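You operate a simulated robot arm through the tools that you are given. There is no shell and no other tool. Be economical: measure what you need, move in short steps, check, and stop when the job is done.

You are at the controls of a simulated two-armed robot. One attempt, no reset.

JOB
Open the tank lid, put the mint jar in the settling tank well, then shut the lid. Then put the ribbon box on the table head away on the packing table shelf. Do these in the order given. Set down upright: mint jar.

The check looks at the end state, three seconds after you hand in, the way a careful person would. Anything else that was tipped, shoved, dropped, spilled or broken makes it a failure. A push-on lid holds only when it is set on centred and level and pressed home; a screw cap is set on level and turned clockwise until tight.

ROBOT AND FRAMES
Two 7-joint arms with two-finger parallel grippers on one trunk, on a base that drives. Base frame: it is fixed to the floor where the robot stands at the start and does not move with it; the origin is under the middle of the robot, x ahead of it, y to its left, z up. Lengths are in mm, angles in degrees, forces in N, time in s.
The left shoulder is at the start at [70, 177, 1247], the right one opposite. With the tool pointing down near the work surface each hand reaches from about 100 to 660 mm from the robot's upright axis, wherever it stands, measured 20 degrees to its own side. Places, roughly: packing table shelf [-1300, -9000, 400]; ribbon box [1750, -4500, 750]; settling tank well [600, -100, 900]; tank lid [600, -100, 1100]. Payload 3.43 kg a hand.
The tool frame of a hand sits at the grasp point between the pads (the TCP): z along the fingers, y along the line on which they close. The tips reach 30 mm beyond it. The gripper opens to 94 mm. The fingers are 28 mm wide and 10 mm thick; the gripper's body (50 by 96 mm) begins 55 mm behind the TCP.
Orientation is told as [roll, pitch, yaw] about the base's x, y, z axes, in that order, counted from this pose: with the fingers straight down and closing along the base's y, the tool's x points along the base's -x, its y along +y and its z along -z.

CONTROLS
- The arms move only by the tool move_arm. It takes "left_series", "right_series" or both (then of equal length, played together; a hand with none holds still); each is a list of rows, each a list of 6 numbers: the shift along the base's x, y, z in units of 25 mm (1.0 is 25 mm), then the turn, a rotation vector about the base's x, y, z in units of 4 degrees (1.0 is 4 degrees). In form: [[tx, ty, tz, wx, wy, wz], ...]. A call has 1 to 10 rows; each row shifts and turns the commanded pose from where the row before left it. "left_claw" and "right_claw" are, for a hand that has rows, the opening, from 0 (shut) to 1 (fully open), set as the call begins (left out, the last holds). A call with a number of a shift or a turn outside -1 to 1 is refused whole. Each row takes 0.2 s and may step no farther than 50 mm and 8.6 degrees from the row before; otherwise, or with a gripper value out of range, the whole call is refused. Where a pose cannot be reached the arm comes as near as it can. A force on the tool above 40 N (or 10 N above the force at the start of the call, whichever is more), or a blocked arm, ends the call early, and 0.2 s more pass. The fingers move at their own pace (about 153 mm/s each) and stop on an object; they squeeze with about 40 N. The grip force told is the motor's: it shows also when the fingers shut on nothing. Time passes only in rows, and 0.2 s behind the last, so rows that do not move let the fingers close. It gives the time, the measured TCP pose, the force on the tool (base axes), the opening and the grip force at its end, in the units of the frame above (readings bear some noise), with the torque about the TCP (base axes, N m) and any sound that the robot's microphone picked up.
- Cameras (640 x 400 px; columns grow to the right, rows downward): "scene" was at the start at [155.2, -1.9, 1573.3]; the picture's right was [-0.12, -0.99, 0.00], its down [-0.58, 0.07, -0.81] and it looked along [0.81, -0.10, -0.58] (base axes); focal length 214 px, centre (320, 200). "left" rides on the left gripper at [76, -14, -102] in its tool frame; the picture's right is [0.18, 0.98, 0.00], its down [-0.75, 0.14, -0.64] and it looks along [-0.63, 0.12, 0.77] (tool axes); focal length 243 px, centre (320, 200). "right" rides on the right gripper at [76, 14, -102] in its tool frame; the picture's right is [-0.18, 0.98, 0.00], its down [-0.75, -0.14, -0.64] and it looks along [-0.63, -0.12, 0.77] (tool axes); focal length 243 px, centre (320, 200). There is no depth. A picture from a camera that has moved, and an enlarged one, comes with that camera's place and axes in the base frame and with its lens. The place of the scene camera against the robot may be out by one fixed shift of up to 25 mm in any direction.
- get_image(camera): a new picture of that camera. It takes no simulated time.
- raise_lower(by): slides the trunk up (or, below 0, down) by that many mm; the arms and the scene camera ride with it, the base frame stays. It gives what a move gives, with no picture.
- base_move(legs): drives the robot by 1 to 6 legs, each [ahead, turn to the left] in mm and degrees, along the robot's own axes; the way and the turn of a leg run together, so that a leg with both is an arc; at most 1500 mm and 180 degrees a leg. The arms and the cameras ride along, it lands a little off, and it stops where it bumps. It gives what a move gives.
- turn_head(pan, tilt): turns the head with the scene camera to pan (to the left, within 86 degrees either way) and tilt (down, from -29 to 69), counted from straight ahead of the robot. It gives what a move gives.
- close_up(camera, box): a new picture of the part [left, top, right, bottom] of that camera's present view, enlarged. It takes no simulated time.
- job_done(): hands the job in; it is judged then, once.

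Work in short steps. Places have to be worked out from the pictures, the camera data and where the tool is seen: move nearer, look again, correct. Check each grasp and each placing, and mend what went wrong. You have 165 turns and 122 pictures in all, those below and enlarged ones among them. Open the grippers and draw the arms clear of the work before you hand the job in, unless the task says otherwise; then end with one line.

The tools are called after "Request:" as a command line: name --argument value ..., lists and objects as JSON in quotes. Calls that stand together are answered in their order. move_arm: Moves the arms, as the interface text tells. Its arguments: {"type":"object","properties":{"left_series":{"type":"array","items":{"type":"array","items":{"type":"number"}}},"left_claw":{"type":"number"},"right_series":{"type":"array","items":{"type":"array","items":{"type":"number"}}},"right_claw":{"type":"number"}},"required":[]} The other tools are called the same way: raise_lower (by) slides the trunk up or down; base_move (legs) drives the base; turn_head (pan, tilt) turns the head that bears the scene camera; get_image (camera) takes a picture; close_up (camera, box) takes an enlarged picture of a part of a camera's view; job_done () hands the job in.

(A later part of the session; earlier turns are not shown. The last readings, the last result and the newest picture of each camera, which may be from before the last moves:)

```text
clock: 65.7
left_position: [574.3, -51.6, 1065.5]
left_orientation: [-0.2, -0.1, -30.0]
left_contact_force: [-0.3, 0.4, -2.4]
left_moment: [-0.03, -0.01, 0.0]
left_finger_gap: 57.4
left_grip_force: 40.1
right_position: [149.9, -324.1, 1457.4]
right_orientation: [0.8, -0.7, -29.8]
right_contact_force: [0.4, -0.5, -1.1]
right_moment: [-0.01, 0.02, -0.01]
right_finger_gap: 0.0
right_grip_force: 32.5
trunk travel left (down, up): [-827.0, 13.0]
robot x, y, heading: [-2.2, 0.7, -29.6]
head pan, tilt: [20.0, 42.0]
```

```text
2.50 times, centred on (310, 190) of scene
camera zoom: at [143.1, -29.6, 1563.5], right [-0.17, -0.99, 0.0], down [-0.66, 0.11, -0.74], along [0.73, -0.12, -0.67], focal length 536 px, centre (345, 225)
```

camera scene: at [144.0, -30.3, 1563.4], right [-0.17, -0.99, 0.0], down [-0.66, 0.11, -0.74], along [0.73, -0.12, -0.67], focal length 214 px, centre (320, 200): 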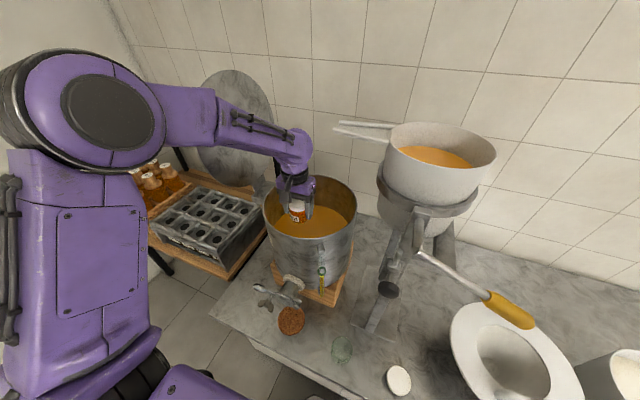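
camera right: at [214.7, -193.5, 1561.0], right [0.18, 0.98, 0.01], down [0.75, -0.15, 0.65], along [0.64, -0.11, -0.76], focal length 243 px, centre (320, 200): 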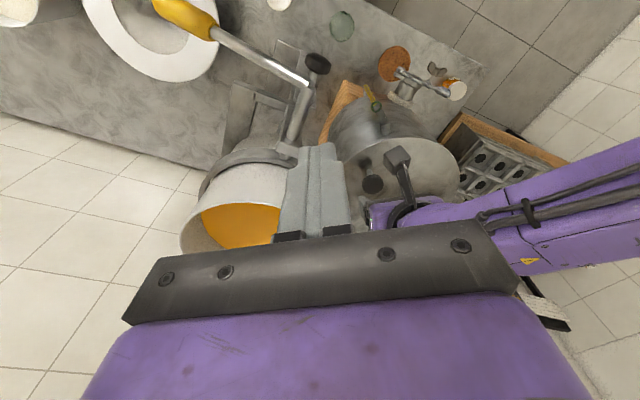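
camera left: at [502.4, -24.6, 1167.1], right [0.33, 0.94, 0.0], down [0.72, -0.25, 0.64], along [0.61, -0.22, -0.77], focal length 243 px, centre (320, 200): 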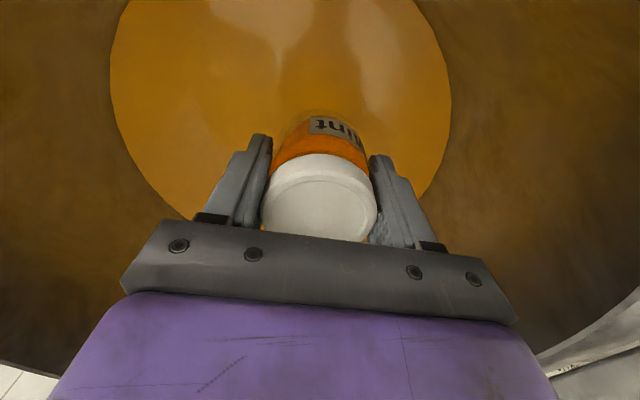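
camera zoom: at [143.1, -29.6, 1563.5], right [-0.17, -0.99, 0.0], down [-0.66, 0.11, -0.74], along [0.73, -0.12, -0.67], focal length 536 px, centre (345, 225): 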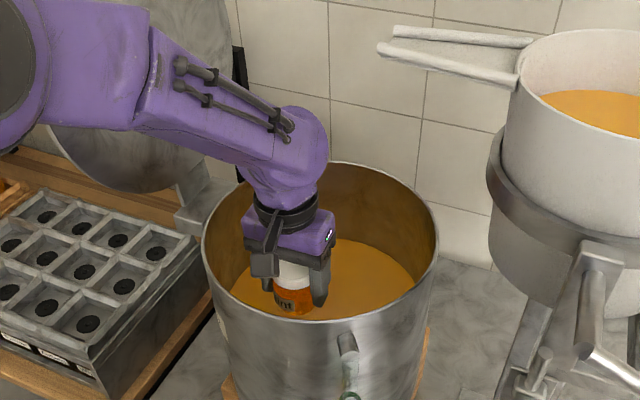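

No contact yet; the arm is clear of the rim. Continuing gently.

Request:
move_arm --left_series '[[0, 0, -0.6, 0, 0, 0], [0, 0, -0.6, 0, 0, 0], [0, 0, -0.6, 0, 0, 0]]'

Request:
get_image --camera "left"

Request:
close_up --camera "scene" --box '[220, 110, 400, 270]'

```text
clock: 66.5
left_position: [579.5, -55.1, 1028.4]
left_orientation: [-0.2, -0.9, -30.2]
left_contact_force: [-0.3, -5.4, 2.8]
left_moment: [0.7, 0.56, 0.43]
left_finger_gap: 57.5
left_grip_force: 40.0
right_position: [149.0, -326.1, 1457.1]
right_orientation: [0.8, -0.7, -29.8]
right_contact_force: [0.1, -0.3, 0.3]
right_moment: [0.02, 0.03, 0.0]
right_finger_gap: 0.1
right_grip_force: 32.9
trunk travel left (down, up): [-827.0, 13.0]
robot x, y, heading: [-0.9, -0.8, -29.7]
head pan, tilt: [20.0, 42.0]
stopped in row 3 (left hand): the force on the tool passed its limit (the readings are from after the stop); the commanded pose is now the measured one
```

```text
60 pictures are left
camera left: at [504.3, -27.4, 1129.6], right [0.34, 0.94, 0.0], down [0.71, -0.25, 0.65], along [0.61, -0.22, -0.76], focal length 243 px, centre (320, 200)
```

left: 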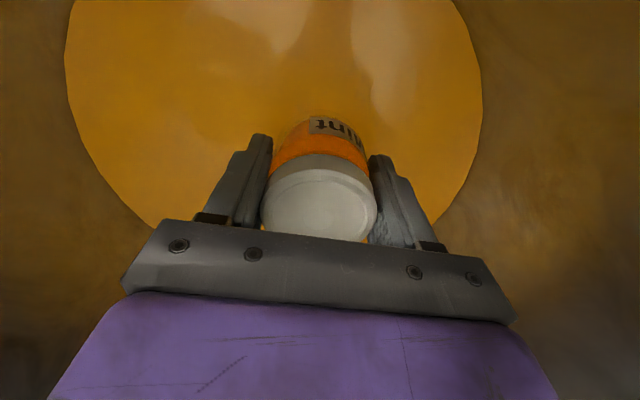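

```text
2.50 times, centred on (310, 190) of scene
camera zoom: at [142.5, -31.3, 1563.4], right [-0.17, -0.99, 0.0], down [-0.66, 0.11, -0.74], along [0.73, -0.12, -0.67], focal length 536 px, centre (345, 225)
```

zoom: 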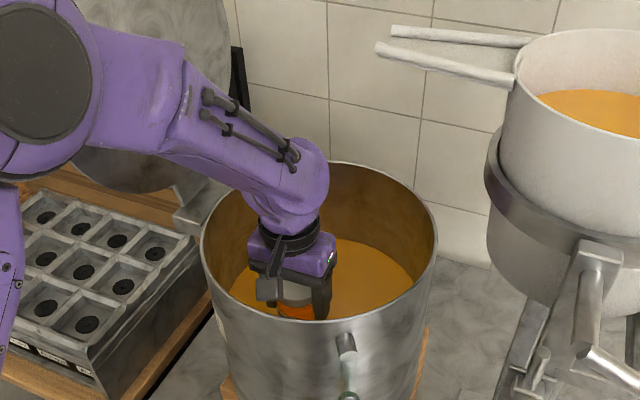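

Contact occurred with the jar's bottom at about z 979, which matches the surface height I get from all four views (≈ 977). I'll let it settle a moment and check the force.

Request:
move_arm --left_series '[[0, 0, 0.1, 0, 0.1, 0], [0, 0, 0, 0, 0.1, 0], [0, 0, 0, 0, 0, 0]]'

Request:
move_arm --left_series '[[0, 0, -0.1, 0, 0, 0], [0, 0, -0.1, 0, 0, 0], [0, 0, -0.1, 0, 0, 0]]'

```text
clock: 67.3
left_position: [579.2, -52.4, 1029.8]
left_orientation: [-0.6, -0.1, -30.2]
left_contact_force: [-0.4, -0.2, -2.7]
left_moment: [0.02, 0.0, 0.04]
left_finger_gap: 57.5
left_grip_force: 39.8
right_position: [148.2, -325.1, 1457.2]
right_orientation: [0.7, -0.8, -29.7]
right_contact_force: [0.4, 0.2, -0.9]
right_moment: [-0.05, -0.01, 0.01]
right_finger_gap: 0.1
right_grip_force: 32.8
trunk travel left (down, up): [-827.0, 13.0]
robot x, y, heading: [-0.7, -4.6, -29.8]
head pan, tilt: [20.0, 42.0]
```

```text
clock: 68.1
left_position: [580.1, -55.0, 1025.7]
left_orientation: [-0.6, -0.2, -30.4]
left_contact_force: [8.5, -4.2, 20.1]
left_moment: [1.38, 2.84, 0.0]
left_finger_gap: 57.4
left_grip_force: 40.0
right_position: [150.2, -325.8, 1457.5]
right_orientation: [0.8, -0.7, -29.8]
right_contact_force: [-0.5, -0.1, 0.8]
right_moment: [0.04, -0.02, 0.02]
right_finger_gap: 0.2
right_grip_force: 33.4
trunk travel left (down, up): [-827.0, 13.0]
robot x, y, heading: [0.3, -0.8, -29.6]
head pan, tilt: [20.0, 42.0]
```

The moment shows the contact is at the wrist camera's box resting on the rim, not the jar's bottom. I'll raise a little, shift the hand inward (+x, -y) so the box clears the rim, and descend again.

Request:
move_arm --left_series '[[0, 0, 0.8, 0, 0, 0], [0.7, -0.55, 0.2, 0, 0, 0], [0.5, -0.4, 0, 0, 0, 0]]'

Request:
move_arm --left_series '[[0, 0, -0.6, 0, 0, 0], [0, 0, -0.6, 0, 0, 0], [0, 0, -0.5, 0, 0, 0]]'

Request:
get_image --camera "left"

Request:
close_up --camera "scene" --box '[220, 110, 400, 270]'

```text
clock: 68.9
left_position: [609.9, -77.8, 1046.4]
left_orientation: [-0.5, 0.0, -30.2]
left_contact_force: [-0.1, 0.6, -2.4]
left_moment: [0.01, 0.02, 0.0]
left_finger_gap: 57.3
left_grip_force: 40.4
right_position: [151.6, -324.6, 1456.8]
right_orientation: [0.8, -0.5, -29.8]
right_contact_force: [0.4, -0.1, -0.5]
right_moment: [0.0, 0.04, 0.03]
right_finger_gap: 0.0
right_grip_force: 32.9
trunk travel left (down, up): [-827.0, 13.0]
robot x, y, heading: [0.9, 2.5, -29.5]
head pan, tilt: [20.0, 42.0]
```

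```text
clock: 69.7
left_position: [609.2, -75.7, 1004.8]
left_orientation: [-0.7, -0.2, -30.2]
left_contact_force: [0.0, -0.2, -2.3]
left_moment: [0.0, 0.03, -0.02]
left_finger_gap: 57.2
left_grip_force: 40.2
right_position: [149.5, -324.3, 1457.8]
right_orientation: [0.6, -0.7, -29.8]
right_contact_force: [0.7, -0.5, -0.8]
right_moment: [-0.01, 0.03, -0.02]
right_finger_gap: 0.1
right_grip_force: 33.2
trunk travel left (down, up): [-827.0, 13.0]
robot x, y, heading: [-3.7, -1.5, -29.7]
head pan, tilt: [20.0, 42.0]
```

```text
58 pictures are left
camera left: at [535.9, -48.9, 1108.0], right [0.34, 0.94, -0.01], down [0.72, -0.25, 0.64], along [0.6, -0.22, -0.77], focal length 243 px, centre (320, 200)
```

left: 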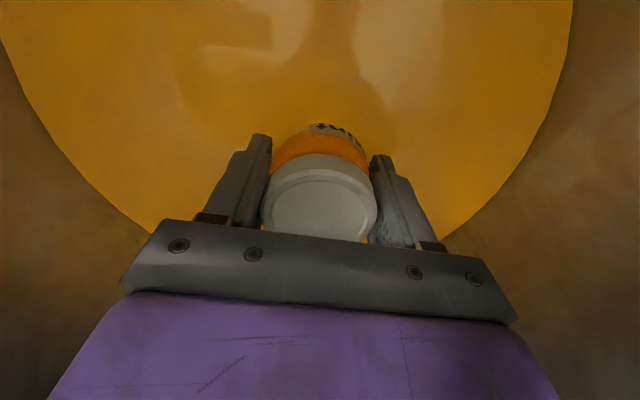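

```text
2.50 times, centred on (310, 190) of scene
camera zoom: at [143.1, -29.4, 1563.5], right [-0.17, -0.99, 0.0], down [-0.66, 0.11, -0.74], along [0.73, -0.12, -0.67], focal length 536 px, centre (345, 225)
```

zoom: 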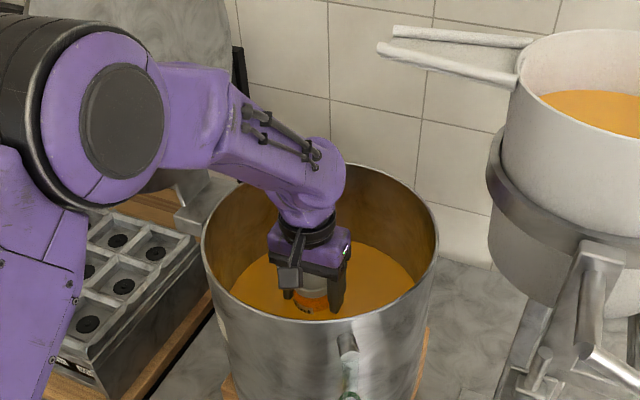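

The jar's bottom is dipping into the honey without resistance. Continuing down in small steps until something bears on it.

Request:
move_arm --left_series '[[0, 0, -0.5, 0, 0, 0], [0, 0, -0.5, 0, 0, 0], [0, 0, -0.5, 0, 0, 0]]'

Request:
get_image --camera "left"

Request:
close_up --camera "scene" --box '[220, 110, 400, 270]'

```text
clock: 70.5
left_position: [608.6, -76.7, 966.8]
left_orientation: [-0.6, -0.2, -30.2]
left_contact_force: [0.9, -0.6, -2.3]
left_moment: [0.03, 0.01, -0.02]
left_finger_gap: 57.1
left_grip_force: 40.1
right_position: [150.0, -323.7, 1456.6]
right_orientation: [0.8, -0.7, -29.8]
right_contact_force: [-0.5, -0.1, 0.4]
right_moment: [-0.03, 0.0, -0.02]
right_finger_gap: 0.2
right_grip_force: 32.9
trunk travel left (down, up): [-827.0, 13.0]
robot x, y, heading: [-0.3, -0.5, -29.7]
head pan, tilt: [20.0, 42.0]
```

```text
56 pictures are left
camera left: at [536.4, -49.8, 1069.9], right [0.34, 0.94, -0.01], down [0.72, -0.25, 0.64], along [0.6, -0.22, -0.77], focal length 243 px, centre (320, 200)
```

left: 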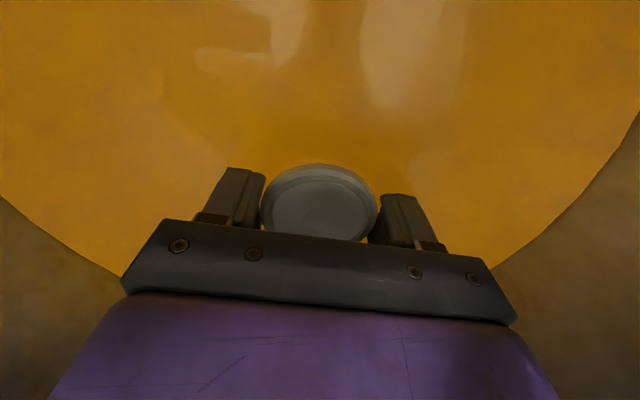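

```text
2.50 times, centred on (310, 190) of scene
camera zoom: at [143.4, -29.9, 1563.4], right [-0.17, -0.99, 0.0], down [-0.66, 0.11, -0.74], along [0.73, -0.12, -0.67], focal length 536 px, centre (345, 225)
```

zoom: 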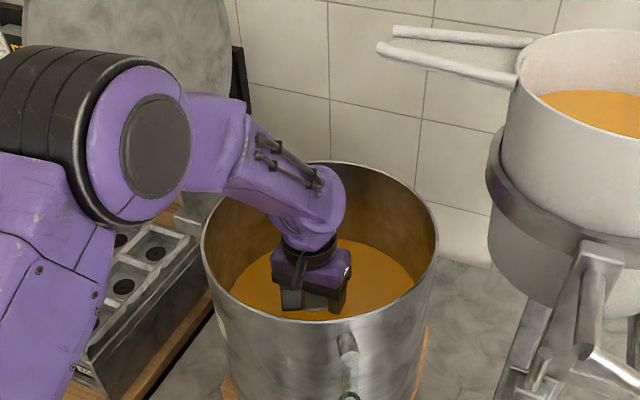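

The jar is now in the honey to its cap, still without resistance. Stepping down further.

Request:
move_arm --left_series '[[0, 0, -0.4, 0, 0, 0], [0, 0, -0.4, 0, 0, 0], [0, 0, -0.4, 0, 0, 0]]'

Request:
close_up --camera "scene" --box '[220, 110, 400, 270]'

```text
clock: 71.3
left_position: [608.6, -75.9, 936.4]
left_orientation: [-0.5, -0.1, -30.2]
left_contact_force: [0.1, 0.7, -1.9]
left_moment: [0.01, 0.05, -0.01]
left_finger_gap: 57.5
left_grip_force: 40.0
right_position: [151.1, -324.2, 1456.2]
right_orientation: [0.9, -0.8, -29.8]
right_contact_force: [0.7, 0.9, -0.5]
right_moment: [-0.02, 0.04, 0.0]
right_finger_gap: 0.3
right_grip_force: 33.2
trunk travel left (down, up): [-827.0, 13.0]
robot x, y, heading: [-2.5, -1.9, -29.7]
head pan, tilt: [20.0, 42.0]
```

```text
2.50 times, centred on (310, 190) of scene
camera zoom: at [143.4, -29.9, 1563.4], right [-0.17, -0.99, 0.0], down [-0.66, 0.11, -0.74], along [0.73, -0.12, -0.67], focal length 536 px, centre (345, 225)
```

zoom: 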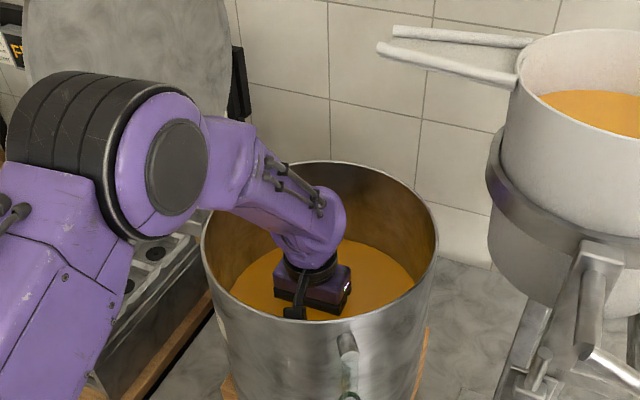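

Still no floor at jar-bottom z ≈ 887. The forearm remains above the rim; continuing in small steps.

Request:
move_arm --left_series '[[0, 0, -0.4, 0, 0, 0], [0, 0, -0.4, 0, 0, 0], [0, 0, -0.4, 0, 0, 0], [0, 0, -0.4, 0, 0, 0]]'

Request:
close_up --camera "scene" --box '[200, 90, 400, 270]'

```text
clock: 72.3
left_position: [608.9, -77.7, 902.2]
left_orientation: [-0.3, -0.7, -30.1]
left_contact_force: [2.6, -0.2, 16.1]
left_moment: [0.38, -0.16, -0.01]
left_finger_gap: 57.4
left_grip_force: 40.0
right_position: [147.0, -325.2, 1459.6]
right_orientation: [0.8, -0.8, -29.8]
right_contact_force: [-0.6, -0.1, 0.1]
right_moment: [-0.03, 0.0, 0.02]
right_finger_gap: 0.0
right_grip_force: 33.1
trunk travel left (down, up): [-827.0, 13.0]
robot x, y, heading: [0.9, 4.2, -30.0]
head pan, tilt: [20.0, 42.0]
```

```text
2.22 times, centred on (300, 180) of scene
camera zoom: at [139.4, -29.4, 1564.2], right [-0.17, -0.99, 0.0], down [-0.66, 0.11, -0.74], along [0.73, -0.13, -0.67], focal length 477 px, centre (364, 244)
```

zoom: 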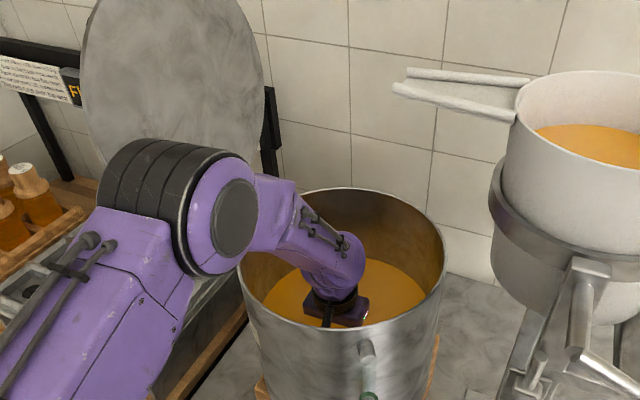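

Now a vertical force near the tool axis with little moment: the jar's bottom bears on the tank floor (z ≈ 853). I'll relieve the push slightly and open.

Request:
move_arm --left_series '[[0, 0, 0.15, 0, 0, 0], [0, 0, 0, 0, 0, 0]]'

Request:
move_arm --left_series '[[0, 0, 0, 0, 0, 0], [0, 0, 0, 0, 0, 0]]' --left_claw 0.85

```text
clock: 72.9
left_position: [607.9, -75.6, 899.8]
left_orientation: [-0.5, 0.1, -30.2]
left_contact_force: [0.4, -0.9, 2.9]
left_moment: [0.05, -0.11, -0.03]
left_finger_gap: 57.0
left_grip_force: 40.5
right_position: [148.4, -324.3, 1456.9]
right_orientation: [0.8, -0.9, -29.8]
right_contact_force: [0.5, -0.3, -0.6]
right_moment: [0.01, 0.0, 0.0]
right_finger_gap: 0.0
right_grip_force: 32.9
trunk travel left (down, up): [-827.0, 13.0]
robot x, y, heading: [-1.1, 0.2, -29.5]
head pan, tilt: [20.0, 42.0]
```

```text
clock: 73.5
left_position: [608.0, -76.0, 901.2]
left_orientation: [-0.5, -0.1, -30.2]
left_contact_force: [-0.2, -0.1, 0.0]
left_moment: [-0.01, -0.04, 0.01]
left_finger_gap: 79.9
left_grip_force: 0.0
right_position: [148.6, -323.9, 1456.9]
right_orientation: [0.8, -0.8, -29.8]
right_contact_force: [-0.3, -0.1, -0.9]
right_moment: [-0.05, 0.02, 0.07]
right_finger_gap: 0.0
right_grip_force: 32.8
trunk travel left (down, up): [-827.0, 13.0]
robot x, y, heading: [-0.8, 0.5, -29.7]
head pan, tilt: [20.0, 42.0]
```

The jar's weight is off the hand. Rising straight up.

Request:
move_arm --left_series '[[0, 0, 0.5, 0, 0, 0], [0, 0, 0.8, 0, 0, 0], [0, 0, 1, 0, 0, 0], [0, 0, 1, 0, 0, 0], [0, 0, 1, 0, 0, 0], [0, 0, 1, 0, 0, 0], [0, 0, 1, 0, 0, 0], [0, 0, 1, 0, 0, 0], [0, 0, 1, 0, 0, 0], [0, 0, 1, 0, 0, 0]]'

Request:
move_arm --left_series '[[0, 0, 1, 0, 0, 0], [0, 0, 1, 0, 0, 0], [0, 0, 1, 0, 0, 0], [0, 0, 1, 0, 0, 0], [0, 0, 1, 0, 0, 0]]'

Request:
get_image --camera "left"

Request:
get_image --camera "scene"

```text
clock: 75.7
left_position: [607.4, -76.7, 1135.0]
left_orientation: [-0.5, -0.1, -30.2]
left_contact_force: [-0.3, 1.1, 0.7]
left_moment: [-0.02, 0.02, 0.0]
left_finger_gap: 80.2
left_grip_force: 0.0
right_position: [148.3, -324.1, 1457.5]
right_orientation: [0.7, -0.8, -29.8]
right_contact_force: [-0.2, 0.2, -0.1]
right_moment: [0.0, -0.02, 0.0]
right_finger_gap: 0.0
right_grip_force: 33.3
trunk travel left (down, up): [-827.0, 13.0]
robot x, y, heading: [0.0, 0.5, -29.9]
head pan, tilt: [20.0, 42.0]
```

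```text
clock: 76.9
left_position: [608.3, -76.9, 1259.4]
left_orientation: [-0.6, -0.2, -30.1]
left_contact_force: [-0.3, -0.8, 1.4]
left_moment: [0.03, -0.01, 0.01]
left_finger_gap: 79.8
left_grip_force: 0.1
right_position: [148.7, -323.2, 1457.2]
right_orientation: [0.8, -0.8, -29.7]
right_contact_force: [0.3, -0.3, -0.6]
right_moment: [0.01, 0.04, 0.0]
right_finger_gap: 0.0
right_grip_force: 32.8
trunk travel left (down, up): [-827.0, 13.0]
robot x, y, heading: [3.1, 2.0, -29.6]
head pan, tilt: [20.0, 42.0]
```

```text
52 pictures are left
camera left: at [535.2, -49.4, 1361.6], right [0.34, 0.94, -0.01], down [0.72, -0.25, 0.64], along [0.6, -0.22, -0.77], focal length 243 px, centre (320, 200)
```

left: 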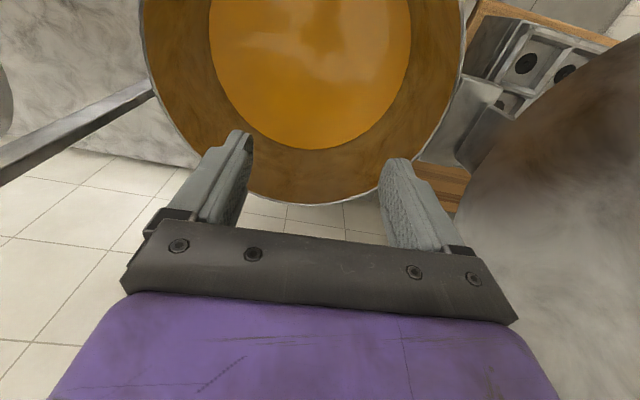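

```text
51 pictures are left
camera scene: at [141.9, -29.6, 1563.5], right [-0.17, -0.99, 0.0], down [-0.66, 0.11, -0.74], along [0.73, -0.12, -0.67], focal length 214 px, centre (320, 200)
```

scene: 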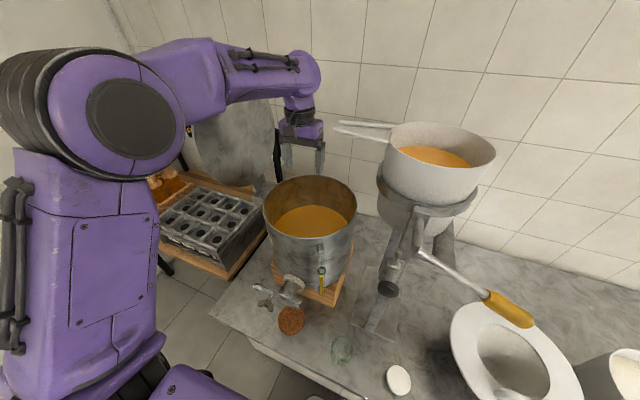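

The jar is down in the tank out of sight and the lid is still open. To shut it without a slam, I'll go back to the knob by the reverse of my retreat path. First draw the hand back in front of the lid.

Request:
move_arm --left_series '[[-1, 0.2, 0.4, 0, 0, 0], [-1, 0.2, 0.4, 0, 0, 0], [-1, 0.2, 0.4, 0, 0, 0], [-1, 0.3, 0.4, 0, 0, 0], [-1, 0.3, 0.4, 0, 0, 0], [-1, 0.3, 0.4, 0, 0, 0], [-1, 0.3, 0.4, 0, 0, 0]]' --left_claw 1

Request:
base_move --legs '[[0, -5]]'

Request:
move_arm --left_series '[[-0.3, 1, 0.2, -0.616, -0.788, 0], [-0.3, 1, 0.1, -0.616, -0.788, 0], [-0.3, 1, 0, -0.616, -0.788, 0], [-0.3, 1, 0, -0.616, -0.788, 0], [-0.3, 1, 0, -0.616, -0.788, 0], [-0.3, 1, 0, -0.616, -0.788, 0], [0, 1, 0, -0.616, -0.788, 0]]'

```text
clock: 78.5
left_position: [431.6, -31.0, 1330.6]
left_orientation: [-0.5, -0.2, -30.1]
left_contact_force: [0.2, -0.4, -0.3]
left_moment: [0.02, -0.03, -0.02]
left_finger_gap: 93.9
left_grip_force: 0.1
right_position: [148.6, -324.0, 1456.3]
right_orientation: [0.9, -0.7, -29.9]
right_contact_force: [0.7, -0.2, -0.3]
right_moment: [-0.02, -0.01, -0.01]
right_finger_gap: 0.0
right_grip_force: 32.7
trunk travel left (down, up): [-827.0, 13.0]
robot x, y, heading: [-3.0, 1.5, -29.7]
head pan, tilt: [20.0, 42.0]
```

```text
clock: 79.4
left_position: [431.0, -66.8, 1328.4]
left_orientation: [-0.7, -0.1, -35.0]
left_contact_force: [0.5, 0.5, -1.4]
left_moment: [-0.01, 0.03, 0.02]
left_finger_gap: 94.0
left_grip_force: 0.0
right_position: [121.7, -332.6, 1458.7]
right_orientation: [0.6, -0.7, -34.9]
right_contact_force: [1.5, 0.6, -0.8]
right_moment: [0.0, 0.03, -0.02]
right_finger_gap: 0.0
right_grip_force: 33.1
trunk travel left (down, up): [-827.0, 13.0]
robot x, y, heading: [-0.2, -1.7, -34.5]
head pan, tilt: [20.0, 42.0]
```

```text
clock: 81.0
left_position: [384.4, 106.2, 1336.4]
left_orientation: [-2.1, -28.2, -34.7]
left_contact_force: [0.0, 0.6, 0.6]
left_moment: [-0.03, 0.0, -0.01]
left_finger_gap: 93.8
left_grip_force: 0.1
right_position: [119.9, -333.4, 1458.0]
right_orientation: [0.6, -0.8, -34.7]
right_contact_force: [-0.2, 0.3, 0.0]
right_moment: [-0.04, -0.01, -0.02]
right_finger_gap: 0.4
right_grip_force: 32.9
trunk travel left (down, up): [-827.0, 13.0]
robot x, y, heading: [0.1, 1.9, -34.7]
head pan, tilt: [20.0, 42.0]
```

Now rotate the hand back (10 steps) while easing left, as on the way out.

Request:
move_arm --left_series '[[0, 0.3, 0, -0.8, 0.6, 0], [0, 0.3, 0, -0.8, 0.6, 0], [0, 0.3, 0, -0.8, 0.6, 0], [0, 0.3, 0, -0.8, 0.6, 0], [0, 0.3, 0, -0.8, 0.6, 0], [0, 0.3, 0, -0.8, 0.6, 0], [0, 0.3, 0, -0.8, 0.6, 0], [0, 0.3, 0, -0.8, 0.6, 0], [0, 0.3, 0, -0.8, 0.6, 0], [0, 0.3, 0, -0.8, 0.6, 0]]'

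Request:
move_arm --left_series '[[0.5, 0.3, 0, -0.8, 0.6, 0], [1, 0.3, 0, -0.8, 0.6, 0], [1, 0.3, 0, -0.8, 0.6, 0], [1, 0.3, 0.2, -0.8, 0.6, 0], [1, 0.3, 0.3, -0.8, 0.6, 0], [1, 0.3, 0.3, -0.8, 0.6, 0], [1, 0.3, 0.3, -0.8, 0.6, 0], [1, 0.3, 0.3, -0.8, 0.6, 0], [0, 0.3, 0.1, -0.8, 0.6, 0]]'

Request:
get_image --camera "left"

Request:
get_image --camera "scene"

```text
clock: 83.2
left_position: [384.1, 182.3, 1336.7]
left_orientation: [-45.2, -19.8, -16.4]
left_contact_force: [0.0, -0.1, 0.1]
left_moment: [0.0, -0.03, 0.03]
left_finger_gap: 94.0
left_grip_force: 0.1
right_position: [120.5, -334.5, 1458.0]
right_orientation: [0.7, -0.9, -34.9]
right_contact_force: [-0.3, 0.5, -0.5]
right_moment: [-0.04, -0.05, -0.02]
right_finger_gap: 0.1
right_grip_force: 32.7
trunk travel left (down, up): [-827.0, 13.0]
robot x, y, heading: [-1.9, 0.5, -34.4]
head pan, tilt: [20.0, 42.0]
```

```text
clock: 85.2
left_position: [571.5, 248.8, 1373.3]
left_orientation: [-78.8, -4.7, -9.2]
left_contact_force: [-0.4, 0.2, 0.2]
left_moment: [-0.01, -0.02, -0.01]
left_finger_gap: 94.1
left_grip_force: 0.0
right_position: [120.8, -335.1, 1458.3]
right_orientation: [0.7, -0.7, -34.9]
right_contact_force: [0.8, 0.7, 0.3]
right_moment: [0.02, 0.01, 0.03]
right_finger_gap: 0.0
right_grip_force: 33.1
trunk travel left (down, up): [-827.0, 13.0]
robot x, y, heading: [-0.8, 0.8, -34.7]
head pan, tilt: [20.0, 42.0]
```

```text
50 pictures are left
camera left: at [509.4, 358.3, 1402.1], right [-0.07, 0.21, -0.98], down [0.85, 0.53, 0.05], along [0.53, -0.82, -0.21], focal length 243 px, centre (320, 200)
```

left: 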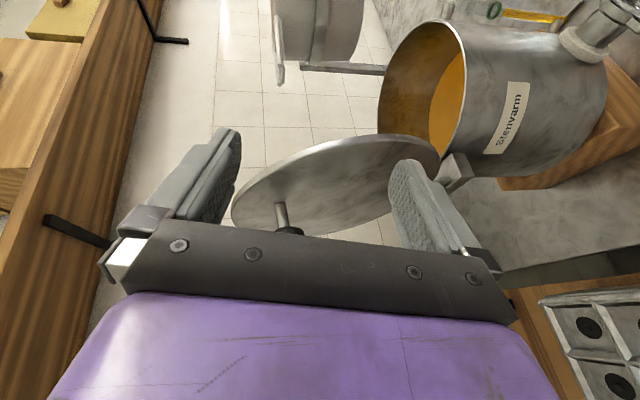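

```text
49 pictures are left
camera scene: at [138.6, -39.6, 1563.5], right [-0.25, -0.97, 0.0], down [-0.65, 0.17, -0.74], along [0.72, -0.19, -0.67], focal length 214 px, centre (320, 200)
```

scene: 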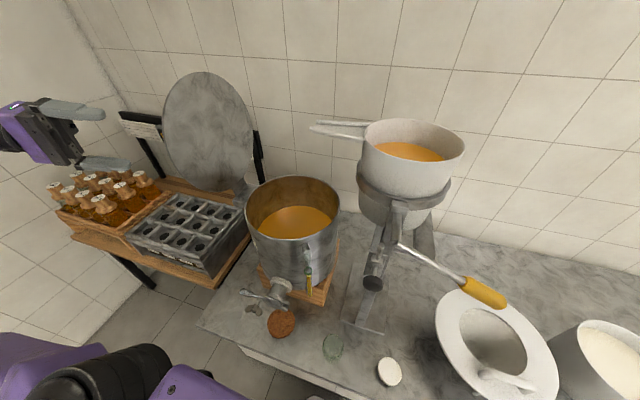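

Matches the earlier retreat point. Reverse the next leg: +x with the last rotation, then look at the knob.

Request:
move_arm --left_series '[[1, 0, 0, -0.8, 0.6, 0], [1, 0, 0, -0.8, 0.6, 0], [1, 0, 0, -0.8, 0.6, 0], [1, 0, 0, -0.8, 0.6, 0], [1, 0, 0, -0.8, 0.6, 0], [0.6, 0, 0, -0.4, 0.3, -0.6]]'

Request:
get_image --camera "left"

```text
clock: 86.6
left_position: [713.2, 244.9, 1375.7]
left_orientation: [-97.9, 5.7, -11.6]
left_contact_force: [0.2, 0.4, 0.6]
left_moment: [0.01, 0.02, 0.0]
left_finger_gap: 94.0
left_grip_force: 0.1
right_position: [123.1, -336.1, 1457.0]
right_orientation: [0.7, -0.7, -34.9]
right_contact_force: [0.7, -0.1, -0.5]
right_moment: [0.03, -0.01, 0.01]
right_finger_gap: 0.1
right_grip_force: 33.3
trunk travel left (down, up): [-827.0, 13.0]
robot x, y, heading: [-4.3, 2.1, -34.7]
head pan, tilt: [20.0, 42.0]
```

```text
48 pictures are left
camera left: at [659.9, 363.3, 1382.4], right [-0.3, -0.08, -0.95], down [0.84, 0.46, -0.3], along [0.46, -0.89, -0.07], focal length 243 px, centre (320, 200)
```

left: 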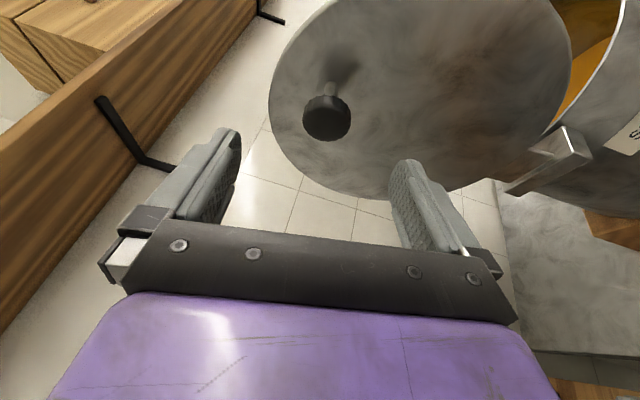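

The knob cap triangulates to [694, 146, 1384]. Moving straight in on it.

Request:
move_arm --left_series '[[-0.16, -0.96, 0.06, 0, 0, 0], [-0.16, -0.96, 0.06, 0, 0, 0], [-0.16, -0.96, 0.06, 0, 0, 0], [-0.16, -0.96, 0.06, 0, 0, 0]]'

Request:
get_image --camera "left"

```text
clock: 87.6
left_position: [694.5, 151.8, 1380.5]
left_orientation: [-98.3, 5.5, -11.7]
left_contact_force: [0.5, 0.9, -0.1]
left_moment: [-0.01, 0.01, 0.03]
left_finger_gap: 93.9
left_grip_force: 0.0
right_position: [119.3, -335.9, 1457.8]
right_orientation: [0.9, -0.8, -34.8]
right_contact_force: [-0.3, 0.1, 0.1]
right_moment: [0.0, 0.01, 0.01]
right_finger_gap: 0.1
right_grip_force: 33.3
trunk travel left (down, up): [-827.0, 13.0]
robot x, y, heading: [-4.9, -1.1, -34.8]
head pan, tilt: [20.0, 42.0]
```

```text
47 pictures are left
camera left: at [641.8, 268.5, 1388.0], right [-0.3, -0.08, -0.95], down [0.84, 0.46, -0.3], along [0.46, -0.89, -0.07], focal length 243 px, centre (320, 200)
```

left: 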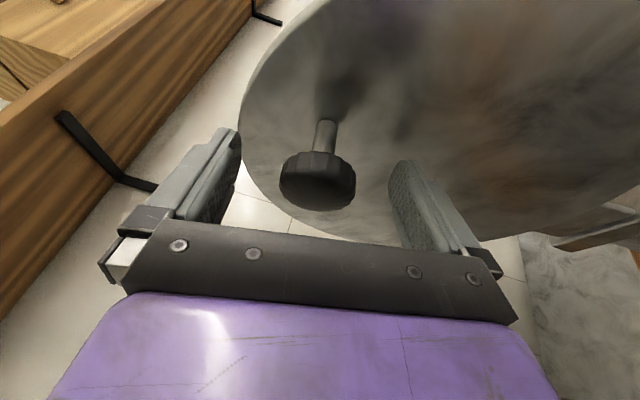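

The knob is centred between the fingers; closing on it.

Request:
move_arm --left_series '[[0, 0, 0, 0, 0, 0], [0, 0, 0, 0, 0, 0], [0, 0, 0, 0, 0, 0]]' --left_claw 0

Request:
move_arm --left_series '[[-0.35, -0.53, 0.16, 0.72, -0.54, 0], [-0.35, -0.53, 0.16, 0.72, -0.54, 0], [-0.39, -0.62, 0.1, 0.74, -0.56, 0], [-0.39, -0.62, 0.08, 0.74, -0.56, 0]]'

```text
clock: 88.4
left_position: [695.5, 152.4, 1380.7]
left_orientation: [-98.2, 5.5, -11.6]
left_contact_force: [9.2, 1.6, 13.9]
left_moment: [0.51, -0.58, 0.11]
left_finger_gap: 41.0
left_grip_force: 45.1
right_position: [120.4, -335.5, 1457.5]
right_orientation: [0.7, -0.7, -34.8]
right_contact_force: [0.2, -0.8, -0.5]
right_moment: [-0.03, -0.02, -0.01]
right_finger_gap: 0.0
right_grip_force: 33.4
trunk travel left (down, up): [-827.0, 13.0]
robot x, y, heading: [-3.7, 0.3, -34.8]
head pan, tilt: [20.0, 42.0]
```

```text
clock: 89.4
left_position: [658.0, 90.7, 1394.3]
left_orientation: [-84.9, -0.9, -11.1]
left_contact_force: [16.3, -1.9, 31.0]
left_moment: [0.81, -0.67, 0.4]
left_finger_gap: 41.5
left_grip_force: 44.9
right_position: [119.7, -338.1, 1456.0]
right_orientation: [0.8, -0.7, -34.8]
right_contact_force: [-0.5, 0.6, 0.5]
right_moment: [0.01, 0.03, -0.01]
right_finger_gap: 0.0
right_grip_force: 33.0
trunk travel left (down, up): [-827.0, 13.0]
robot x, y, heading: [-3.0, -3.2, -34.7]
head pan, tilt: [20.0, 42.0]
```

The lid is coming over; the upward force says the hand is a few mm low, so I'll ease it up and carry on.

Request:
move_arm --left_series '[[0.1, 0, 0.3, 0, 0, 0], [-0.36, -0.6, 0.08, 0.76, -0.57, 0], [-0.36, -0.6, 0.05, 0.76, -0.57, 0]]'

```text
clock: 90.3
left_position: [644.0, 68.4, 1393.8]
left_orientation: [-77.1, -3.8, -11.4]
left_contact_force: [-4.8, 11.0, -12.4]
left_moment: [1.25, -0.58, -0.2]
left_finger_gap: 40.7
left_grip_force: 44.9
right_position: [121.3, -333.4, 1458.6]
right_orientation: [0.8, -0.8, -34.7]
right_contact_force: [0.1, 0.2, 0.4]
right_moment: [0.02, -0.01, -0.03]
right_finger_gap: 0.0
right_grip_force: 33.6
trunk travel left (down, up): [-827.0, 13.0]
robot x, y, heading: [-1.2, 0.3, -34.6]
head pan, tilt: [20.0, 42.0]
stopped in row 3 (left hand): the force on the tool passed its limit (the readings are from after the stop); the commanded pose is now the measured one
```

Near the earlier pose for this angle. Continue along the recorded arc in short runs.

Request:
move_arm --left_series '[[-0.37, -0.62, -0.14, 0.5, -0.35, 0], [-0.37, -0.6, -0.12, 0.65, -0.5, 0]]'

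```text
clock: 90.9
left_position: [623.6, 37.4, 1388.8]
left_orientation: [-72.2, -6.2, -11.9]
left_contact_force: [-5.8, 8.0, -10.2]
left_moment: [1.18, -0.65, 0.17]
left_finger_gap: 41.0
left_grip_force: 44.4
right_position: [119.7, -333.8, 1457.7]
right_orientation: [0.8, -0.8, -34.7]
right_contact_force: [-0.6, -0.1, 0.4]
right_moment: [0.01, 0.02, -0.03]
right_finger_gap: 0.0
right_grip_force: 32.8
trunk travel left (down, up): [-827.0, 13.0]
robot x, y, heading: [-1.7, 2.4, -34.5]
head pan, tilt: [20.0, 42.0]
```

On track with the recorded pose. Next segment.

Request:
move_arm --left_series '[[-0.3, -0.5, -0.18, 0.68, -0.52, 0], [-0.3, -0.5, -0.2, 0.68, -0.52, 0], [-0.35, -0.52, -0.28, 0.76, -0.58, 0], [-0.35, -0.52, -0.3, 0.76, -0.58, 0]]'

```text
clock: 91.9
left_position: [589.8, -16.4, 1368.8]
left_orientation: [-58.8, -12.4, -14.1]
left_contact_force: [-2.3, 1.0, 6.1]
left_moment: [1.28, -0.42, -0.14]
left_finger_gap: 41.0
left_grip_force: 45.1
right_position: [119.4, -334.5, 1456.8]
right_orientation: [0.9, -0.8, -34.8]
right_contact_force: [-0.7, -0.8, -0.4]
right_moment: [-0.01, 0.01, 0.01]
right_finger_gap: 0.0
right_grip_force: 33.4
trunk travel left (down, up): [-827.0, 13.0]
robot x, y, heading: [0.9, -2.6, -34.6]
head pan, tilt: [20.0, 42.0]
```

Forces small. Next segment down to about 43°.

Request:
move_arm --left_series '[[-0.28, -0.45, -0.3, 0.79, -0.61, 0], [-0.27, -0.45, -0.32, 0.79, -0.61, 0], [-0.27, -0.45, -0.35, 0.79, -0.61, 0], [-0.26, -0.45, -0.38, 0.79, -0.61, 0]]'

Request:
close_up --camera "scene" --box '[160, 70, 400, 290]'

```text
clock: 92.9
left_position: [562.4, -62.4, 1333.6]
left_orientation: [-43.1, -18.1, -18.2]
left_contact_force: [-8.6, -1.7, 4.5]
left_moment: [1.1, 0.34, -0.19]
left_finger_gap: 40.3
left_grip_force: 45.4
right_position: [117.2, -336.7, 1457.6]
right_orientation: [0.9, -0.9, -34.7]
right_contact_force: [0.5, -0.3, 0.1]
right_moment: [0.0, 0.01, -0.03]
right_finger_gap: 0.0
right_grip_force: 33.2
trunk travel left (down, up): [-827.0, 13.0]
robot x, y, heading: [0.1, 1.0, -34.3]
head pan, tilt: [20.0, 42.0]
```

```text
1.82 times, centred on (280, 180) of scene
camera zoom: at [135.1, -40.4, 1563.7], right [-0.25, -0.97, 0.0], down [-0.65, 0.17, -0.74], along [0.72, -0.19, -0.67], focal length 390 px, centre (393, 236)
```

zoom: 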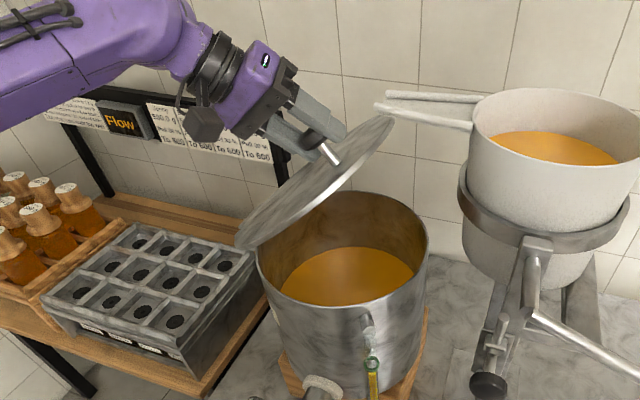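

Same spot beside the spout as on opening, clear. Continuing to about 20°.

Request:
move_arm --left_series '[[-0.28, -0.38, -0.42, 0.79, -0.61, 0], [-0.26, -0.38, -0.44, 0.79, -0.61, 0], [-0.25, -0.36, -0.46, 0.79, -0.61, 0], [-0.2, -0.32, -0.54, 0.79, -0.61, 0], [-0.2, -0.3, -0.56, 0.79, -0.61, 0], [-0.18, -0.28, -0.57, 0.79, -0.61, 0]]'

```text
clock: 94.3
left_position: [528.5, -116.4, 1255.8]
left_orientation: [-18.2, -24.4, -27.5]
left_contact_force: [-6.8, -10.6, 1.7]
left_moment: [0.44, 0.96, 0.05]
left_finger_gap: 40.1
left_grip_force: 44.6
right_position: [117.9, -340.3, 1455.5]
right_orientation: [0.9, -0.9, -34.7]
right_contact_force: [-1.0, -0.6, -0.7]
right_moment: [-0.02, 0.0, -0.02]
right_finger_gap: 0.0
right_grip_force: 32.7
trunk travel left (down, up): [-827.0, 13.0]
robot x, y, heading: [-3.6, -0.3, -34.4]
head pan, tilt: [20.0, 42.0]
```

On track. Lowering the rest of the way.

Request:
move_arm --left_series '[[-0.17, -0.22, -0.56, 0.79, -0.61, 0], [-0.15, -0.19, -0.57, 0.79, -0.61, 0], [-0.13, -0.16, -0.58, 0.79, -0.61, 0], [-0.11, -0.12, -0.58, 0.79, -0.61, 0]]'

Request:
close_up --camera "scene" --box '[200, 110, 380, 290]'

```text
clock: 95.3
left_position: [515.8, -134.6, 1200.3]
left_orientation: [-0.6, -26.2, -35.1]
left_contact_force: [-7.4, -18.4, -0.7]
left_moment: [-0.07, 0.77, 0.12]
left_finger_gap: 40.7
left_grip_force: 45.0
right_position: [117.5, -343.0, 1455.8]
right_orientation: [1.1, -0.7, -34.8]
right_contact_force: [-0.4, -0.2, -0.1]
right_moment: [0.01, 0.01, -0.01]
right_finger_gap: 0.1
right_grip_force: 33.2
trunk travel left (down, up): [-827.0, 13.0]
robot x, y, heading: [-0.7, 0.3, -34.4]
head pan, tilt: [20.0, 42.0]
```

```text
2.22 times, centred on (290, 200) of scene
camera zoom: at [136.4, -46.6, 1563.4], right [-0.25, -0.97, 0.0], down [-0.65, 0.17, -0.74], along [0.72, -0.18, -0.67], focal length 477 px, centre (387, 200)
```

zoom: 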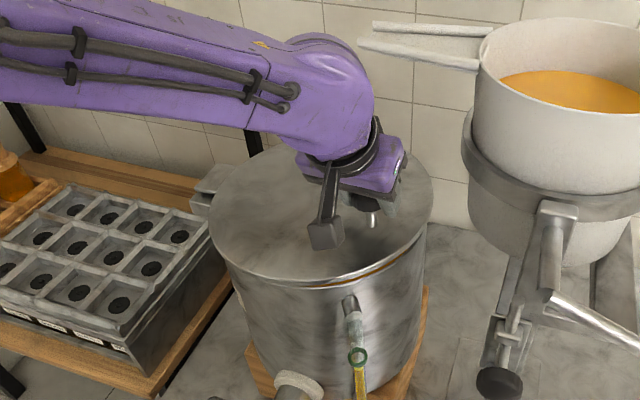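

Almost shut. Pressing the last bit down.

Request:
move_arm --left_series '[[-0.1, -0.2, -0.4, 0.2, -0.15, 0], [0, 0, -0.4, 0, 0, 0], [0, 0, -0.3, 0, 0, 0]]'

Request:
close_up --camera "scene" --box '[200, 110, 380, 290]'

```text
clock: 96.1
left_position: [514.2, -138.9, 1184.1]
left_orientation: [-0.1, -27.6, -35.3]
left_contact_force: [-10.4, -4.6, 13.8]
left_moment: [0.27, 0.67, -0.28]
left_finger_gap: 40.1
left_grip_force: 45.2
right_position: [114.8, -336.2, 1457.4]
right_orientation: [0.9, -0.9, -34.8]
right_contact_force: [0.4, 0.0, -0.6]
right_moment: [-0.01, 0.05, 0.04]
right_finger_gap: 0.3
right_grip_force: 32.2
trunk travel left (down, up): [-827.0, 13.0]
robot x, y, heading: [0.7, 4.6, -34.3]
head pan, tilt: [20.0, 42.0]
stopped in row 3 (left hand): the force on the tool passed its limit (the readings are from after the stop); the commanded pose is now the measured one
```

```text
2.22 times, centred on (290, 200) of scene
camera zoom: at [134.1, -39.8, 1563.8], right [-0.25, -0.97, 0.0], down [-0.65, 0.17, -0.75], along [0.72, -0.19, -0.67], focal length 477 px, centre (387, 200)
```

zoom: 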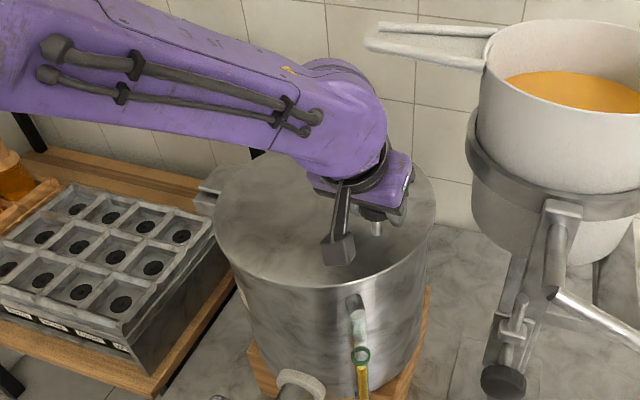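

The lid is down flush and bearing on the rim. Open the gripper and withdraw along the tool axis.

Request:
move_arm --left_series '[[0, 0, 0, 0, 0, 0], [0, 0, 0, 0, 0, 0]]' --left_claw 0.75

Request:
move_arm --left_series '[[-0.37, 0.31, 0.9, 0, 0, 0], [-0.37, 0.31, 0.9, 0, 0, 0], [-0.37, 0.31, 0.9, 0, 0, 0], [-0.37, 0.31, 0.9, 0, 0, 0], [-1, 0.9, 0.5, 0, 0, 0], [-1, 0.9, 0.5, 0, 0, 0], [-1, 0.9, 0, 0, 0, 0], [-1, 0.9, 0, 0, 0, 0]]'

Request:
get_image --camera "scene"

```text
clock: 96.7
left_position: [515.7, -136.4, 1181.8]
left_orientation: [0.0, -27.4, -35.1]
left_contact_force: [-0.6, -0.7, -0.5]
left_moment: [0.01, -0.03, -0.01]
left_finger_gap: 70.5
left_grip_force: 0.0
right_position: [118.4, -336.3, 1457.4]
right_orientation: [0.9, -0.8, -34.7]
right_contact_force: [-0.5, 0.6, -0.1]
right_moment: [0.04, 0.01, -0.02]
right_finger_gap: 0.0
right_grip_force: 33.2
trunk travel left (down, up): [-827.0, 13.0]
robot x, y, heading: [-2.0, 2.4, -34.3]
head pan, tilt: [20.0, 42.0]
```

```text
clock: 98.5
left_position: [381.2, -13.8, 1297.1]
left_orientation: [0.0, -27.4, -35.0]
left_contact_force: [0.3, 0.8, -0.2]
left_moment: [0.0, 0.0, 0.02]
left_finger_gap: 70.6
left_grip_force: 0.1
right_position: [120.6, -333.7, 1459.0]
right_orientation: [0.8, -0.9, -34.7]
right_contact_force: [-0.9, -0.2, 0.3]
right_moment: [0.01, 0.03, 0.0]
right_finger_gap: 0.3
right_grip_force: 32.8
trunk travel left (down, up): [-827.0, 13.0]
robot x, y, heading: [0.4, 1.2, -34.4]
head pan, tilt: [20.0, 42.0]
```

```text
43 pictures are left
camera scene: at [138.3, -38.0, 1563.6], right [-0.25, -0.97, 0.0], down [-0.65, 0.17, -0.74], along [0.72, -0.19, -0.67], focal length 214 px, centre (320, 200)
```

scene: 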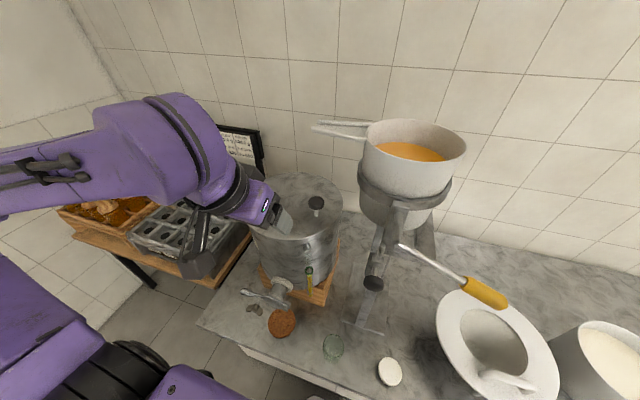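

The lid is shut and the knob free; nothing else moved. For the second part I must travel to about [1750, -4500], so I'll look around to the right first.

Request:
turn_head --pan -60 --tilt 15

Request:
get_image --camera "scene"

```text
clock: 100.0
left_position: [381.8, -15.1, 1297.7]
left_orientation: [0.1, -27.2, -35.1]
left_contact_force: [0.3, -1.0, -0.7]
left_moment: [0.02, -0.01, 0.02]
left_finger_gap: 70.3
left_grip_force: 0.1
right_position: [120.9, -335.8, 1457.2]
right_orientation: [0.8, -0.8, -34.7]
right_contact_force: [-0.3, 0.5, -0.5]
right_moment: [0.0, 0.01, 0.01]
right_finger_gap: 0.2
right_grip_force: 33.2
trunk travel left (down, up): [-827.0, 13.0]
robot x, y, heading: [-4.0, -1.1, -34.4]
head pan, tilt: [-60.0, 15.0]
```

```text
42 pictures are left
camera scene: at [50.6, -112.4, 1605.9], right [-1.0, 0.08, 0.0], down [0.02, 0.26, -0.97], along [-0.07, -0.96, -0.26], focal length 214 px, centre (320, 200)
```

scene: 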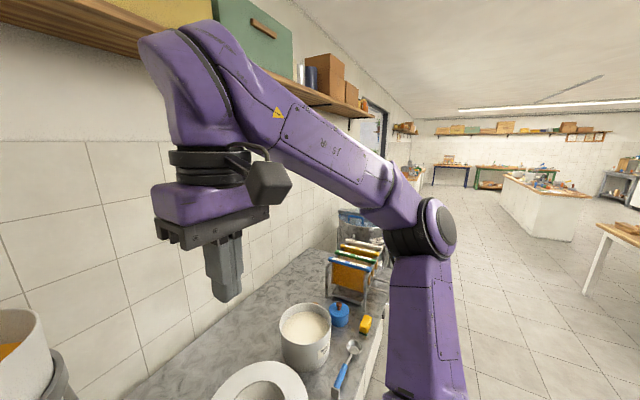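

The room's axis runs obliquely (about -119° in the base frame). I'll enlarge the far part to plan the route.

Request:
close_up --camera "scene" --box '[340, 80, 640, 270]'

Request:
turn_head --pan -86 --tilt 12

Request:
get_image --camera "scene"

```text
2.11 times, centred on (490, 175) of scene
camera zoom: at [50.6, -112.4, 1605.9], right [-1.0, 0.08, 0.0], down [0.02, 0.26, -0.97], along [-0.07, -0.96, -0.26], focal length 452 px, centre (-38, 253)
```

zoom: 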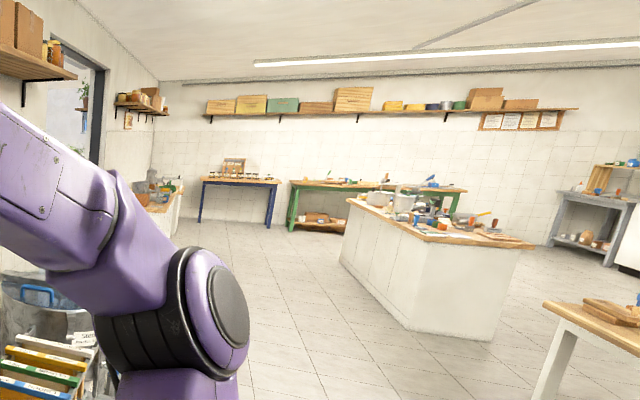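

```text
clock: 100.9
left_position: [381.9, -15.7, 1297.9]
left_orientation: [0.0, -27.2, -35.1]
left_contact_force: [0.1, 0.3, 0.0]
left_moment: [0.0, 0.01, 0.0]
left_finger_gap: 70.5
left_grip_force: 0.0
right_position: [120.2, -335.8, 1457.2]
right_orientation: [0.8, -0.9, -34.6]
right_contact_force: [0.1, -0.2, 0.3]
right_moment: [-0.03, 0.01, -0.03]
right_finger_gap: 0.0
right_grip_force: 33.3
trunk travel left (down, up): [-827.0, 13.0]
robot x, y, heading: [-0.7, 0.7, -34.7]
head pan, tilt: [-85.9, 12.0]
```

```text
40 pictures are left
camera scene: at [10.7, -99.4, 1610.9], right [-0.86, 0.51, 0.0], down [0.1, 0.18, -0.98], along [-0.49, -0.84, -0.21], focal length 214 px, centre (320, 200)
```

scene: 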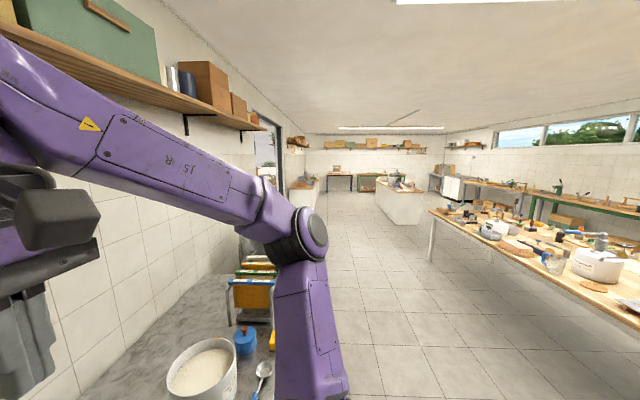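

There is a long aisle, with a doorway in the left wall; both targets lie beyond that wall (same offset). I'll back away from the table 500 mm, then turn right to face down the aisle.

Request:
base_move --legs '[[-500, 0], [0, -88]]'

Request:
turn_head --pan 25 --tilt 15

Request:
get_image --camera "scene"

```text
clock: 107.6
left_position: [-415.3, -101.5, 1296.8]
left_orientation: [0.0, -27.2, -123.3]
left_contact_force: [0.3, -0.1, -0.1]
left_moment: [0.03, 0.05, -0.01]
left_finger_gap: 70.5
left_grip_force: 0.1
right_position: [-744.7, 149.9, 1457.5]
right_orientation: [0.7, -0.8, -122.9]
right_contact_force: [-0.5, 0.3, 0.1]
right_moment: [-0.02, -0.02, 0.02]
right_finger_gap: 0.0
right_grip_force: 32.3
trunk travel left (down, up): [-827.0, 13.0]
robot x, y, heading: [-413.0, 282.9, -122.6]
head pan, tilt: [-85.9, 12.0]
```

```text
clock: 109.5
left_position: [-414.7, -102.2, 1296.7]
left_orientation: [-0.2, -27.2, -123.3]
left_contact_force: [0.0, 0.1, 0.4]
left_moment: [0.01, -0.03, -0.02]
left_finger_gap: 70.5
left_grip_force: 0.1
right_position: [-743.3, 150.0, 1457.0]
right_orientation: [0.9, -0.8, -123.0]
right_contact_force: [-0.1, -0.1, -0.8]
right_moment: [0.02, 0.01, 0.01]
right_finger_gap: 0.1
right_grip_force: 32.1
trunk travel left (down, up): [-827.0, 13.0]
robot x, y, heading: [-412.1, 277.3, -122.6]
head pan, tilt: [25.0, 15.0]
```

```text
39 pictures are left
camera scene: at [-432.1, 155.6, 1606.0], right [-0.99, 0.13, 0.0], down [0.03, 0.26, -0.97], along [-0.13, -0.96, -0.26], focal length 214 px, centre (320, 200)
```

scene: 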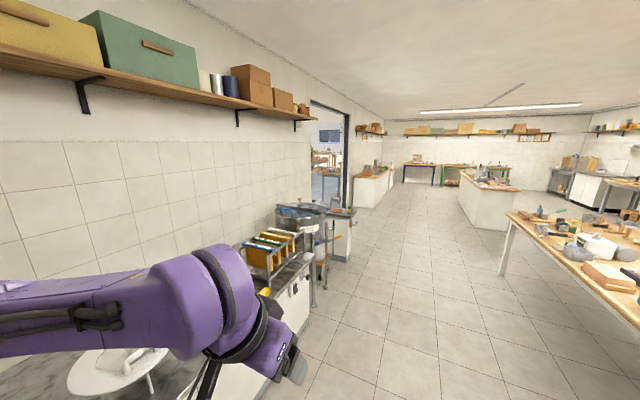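

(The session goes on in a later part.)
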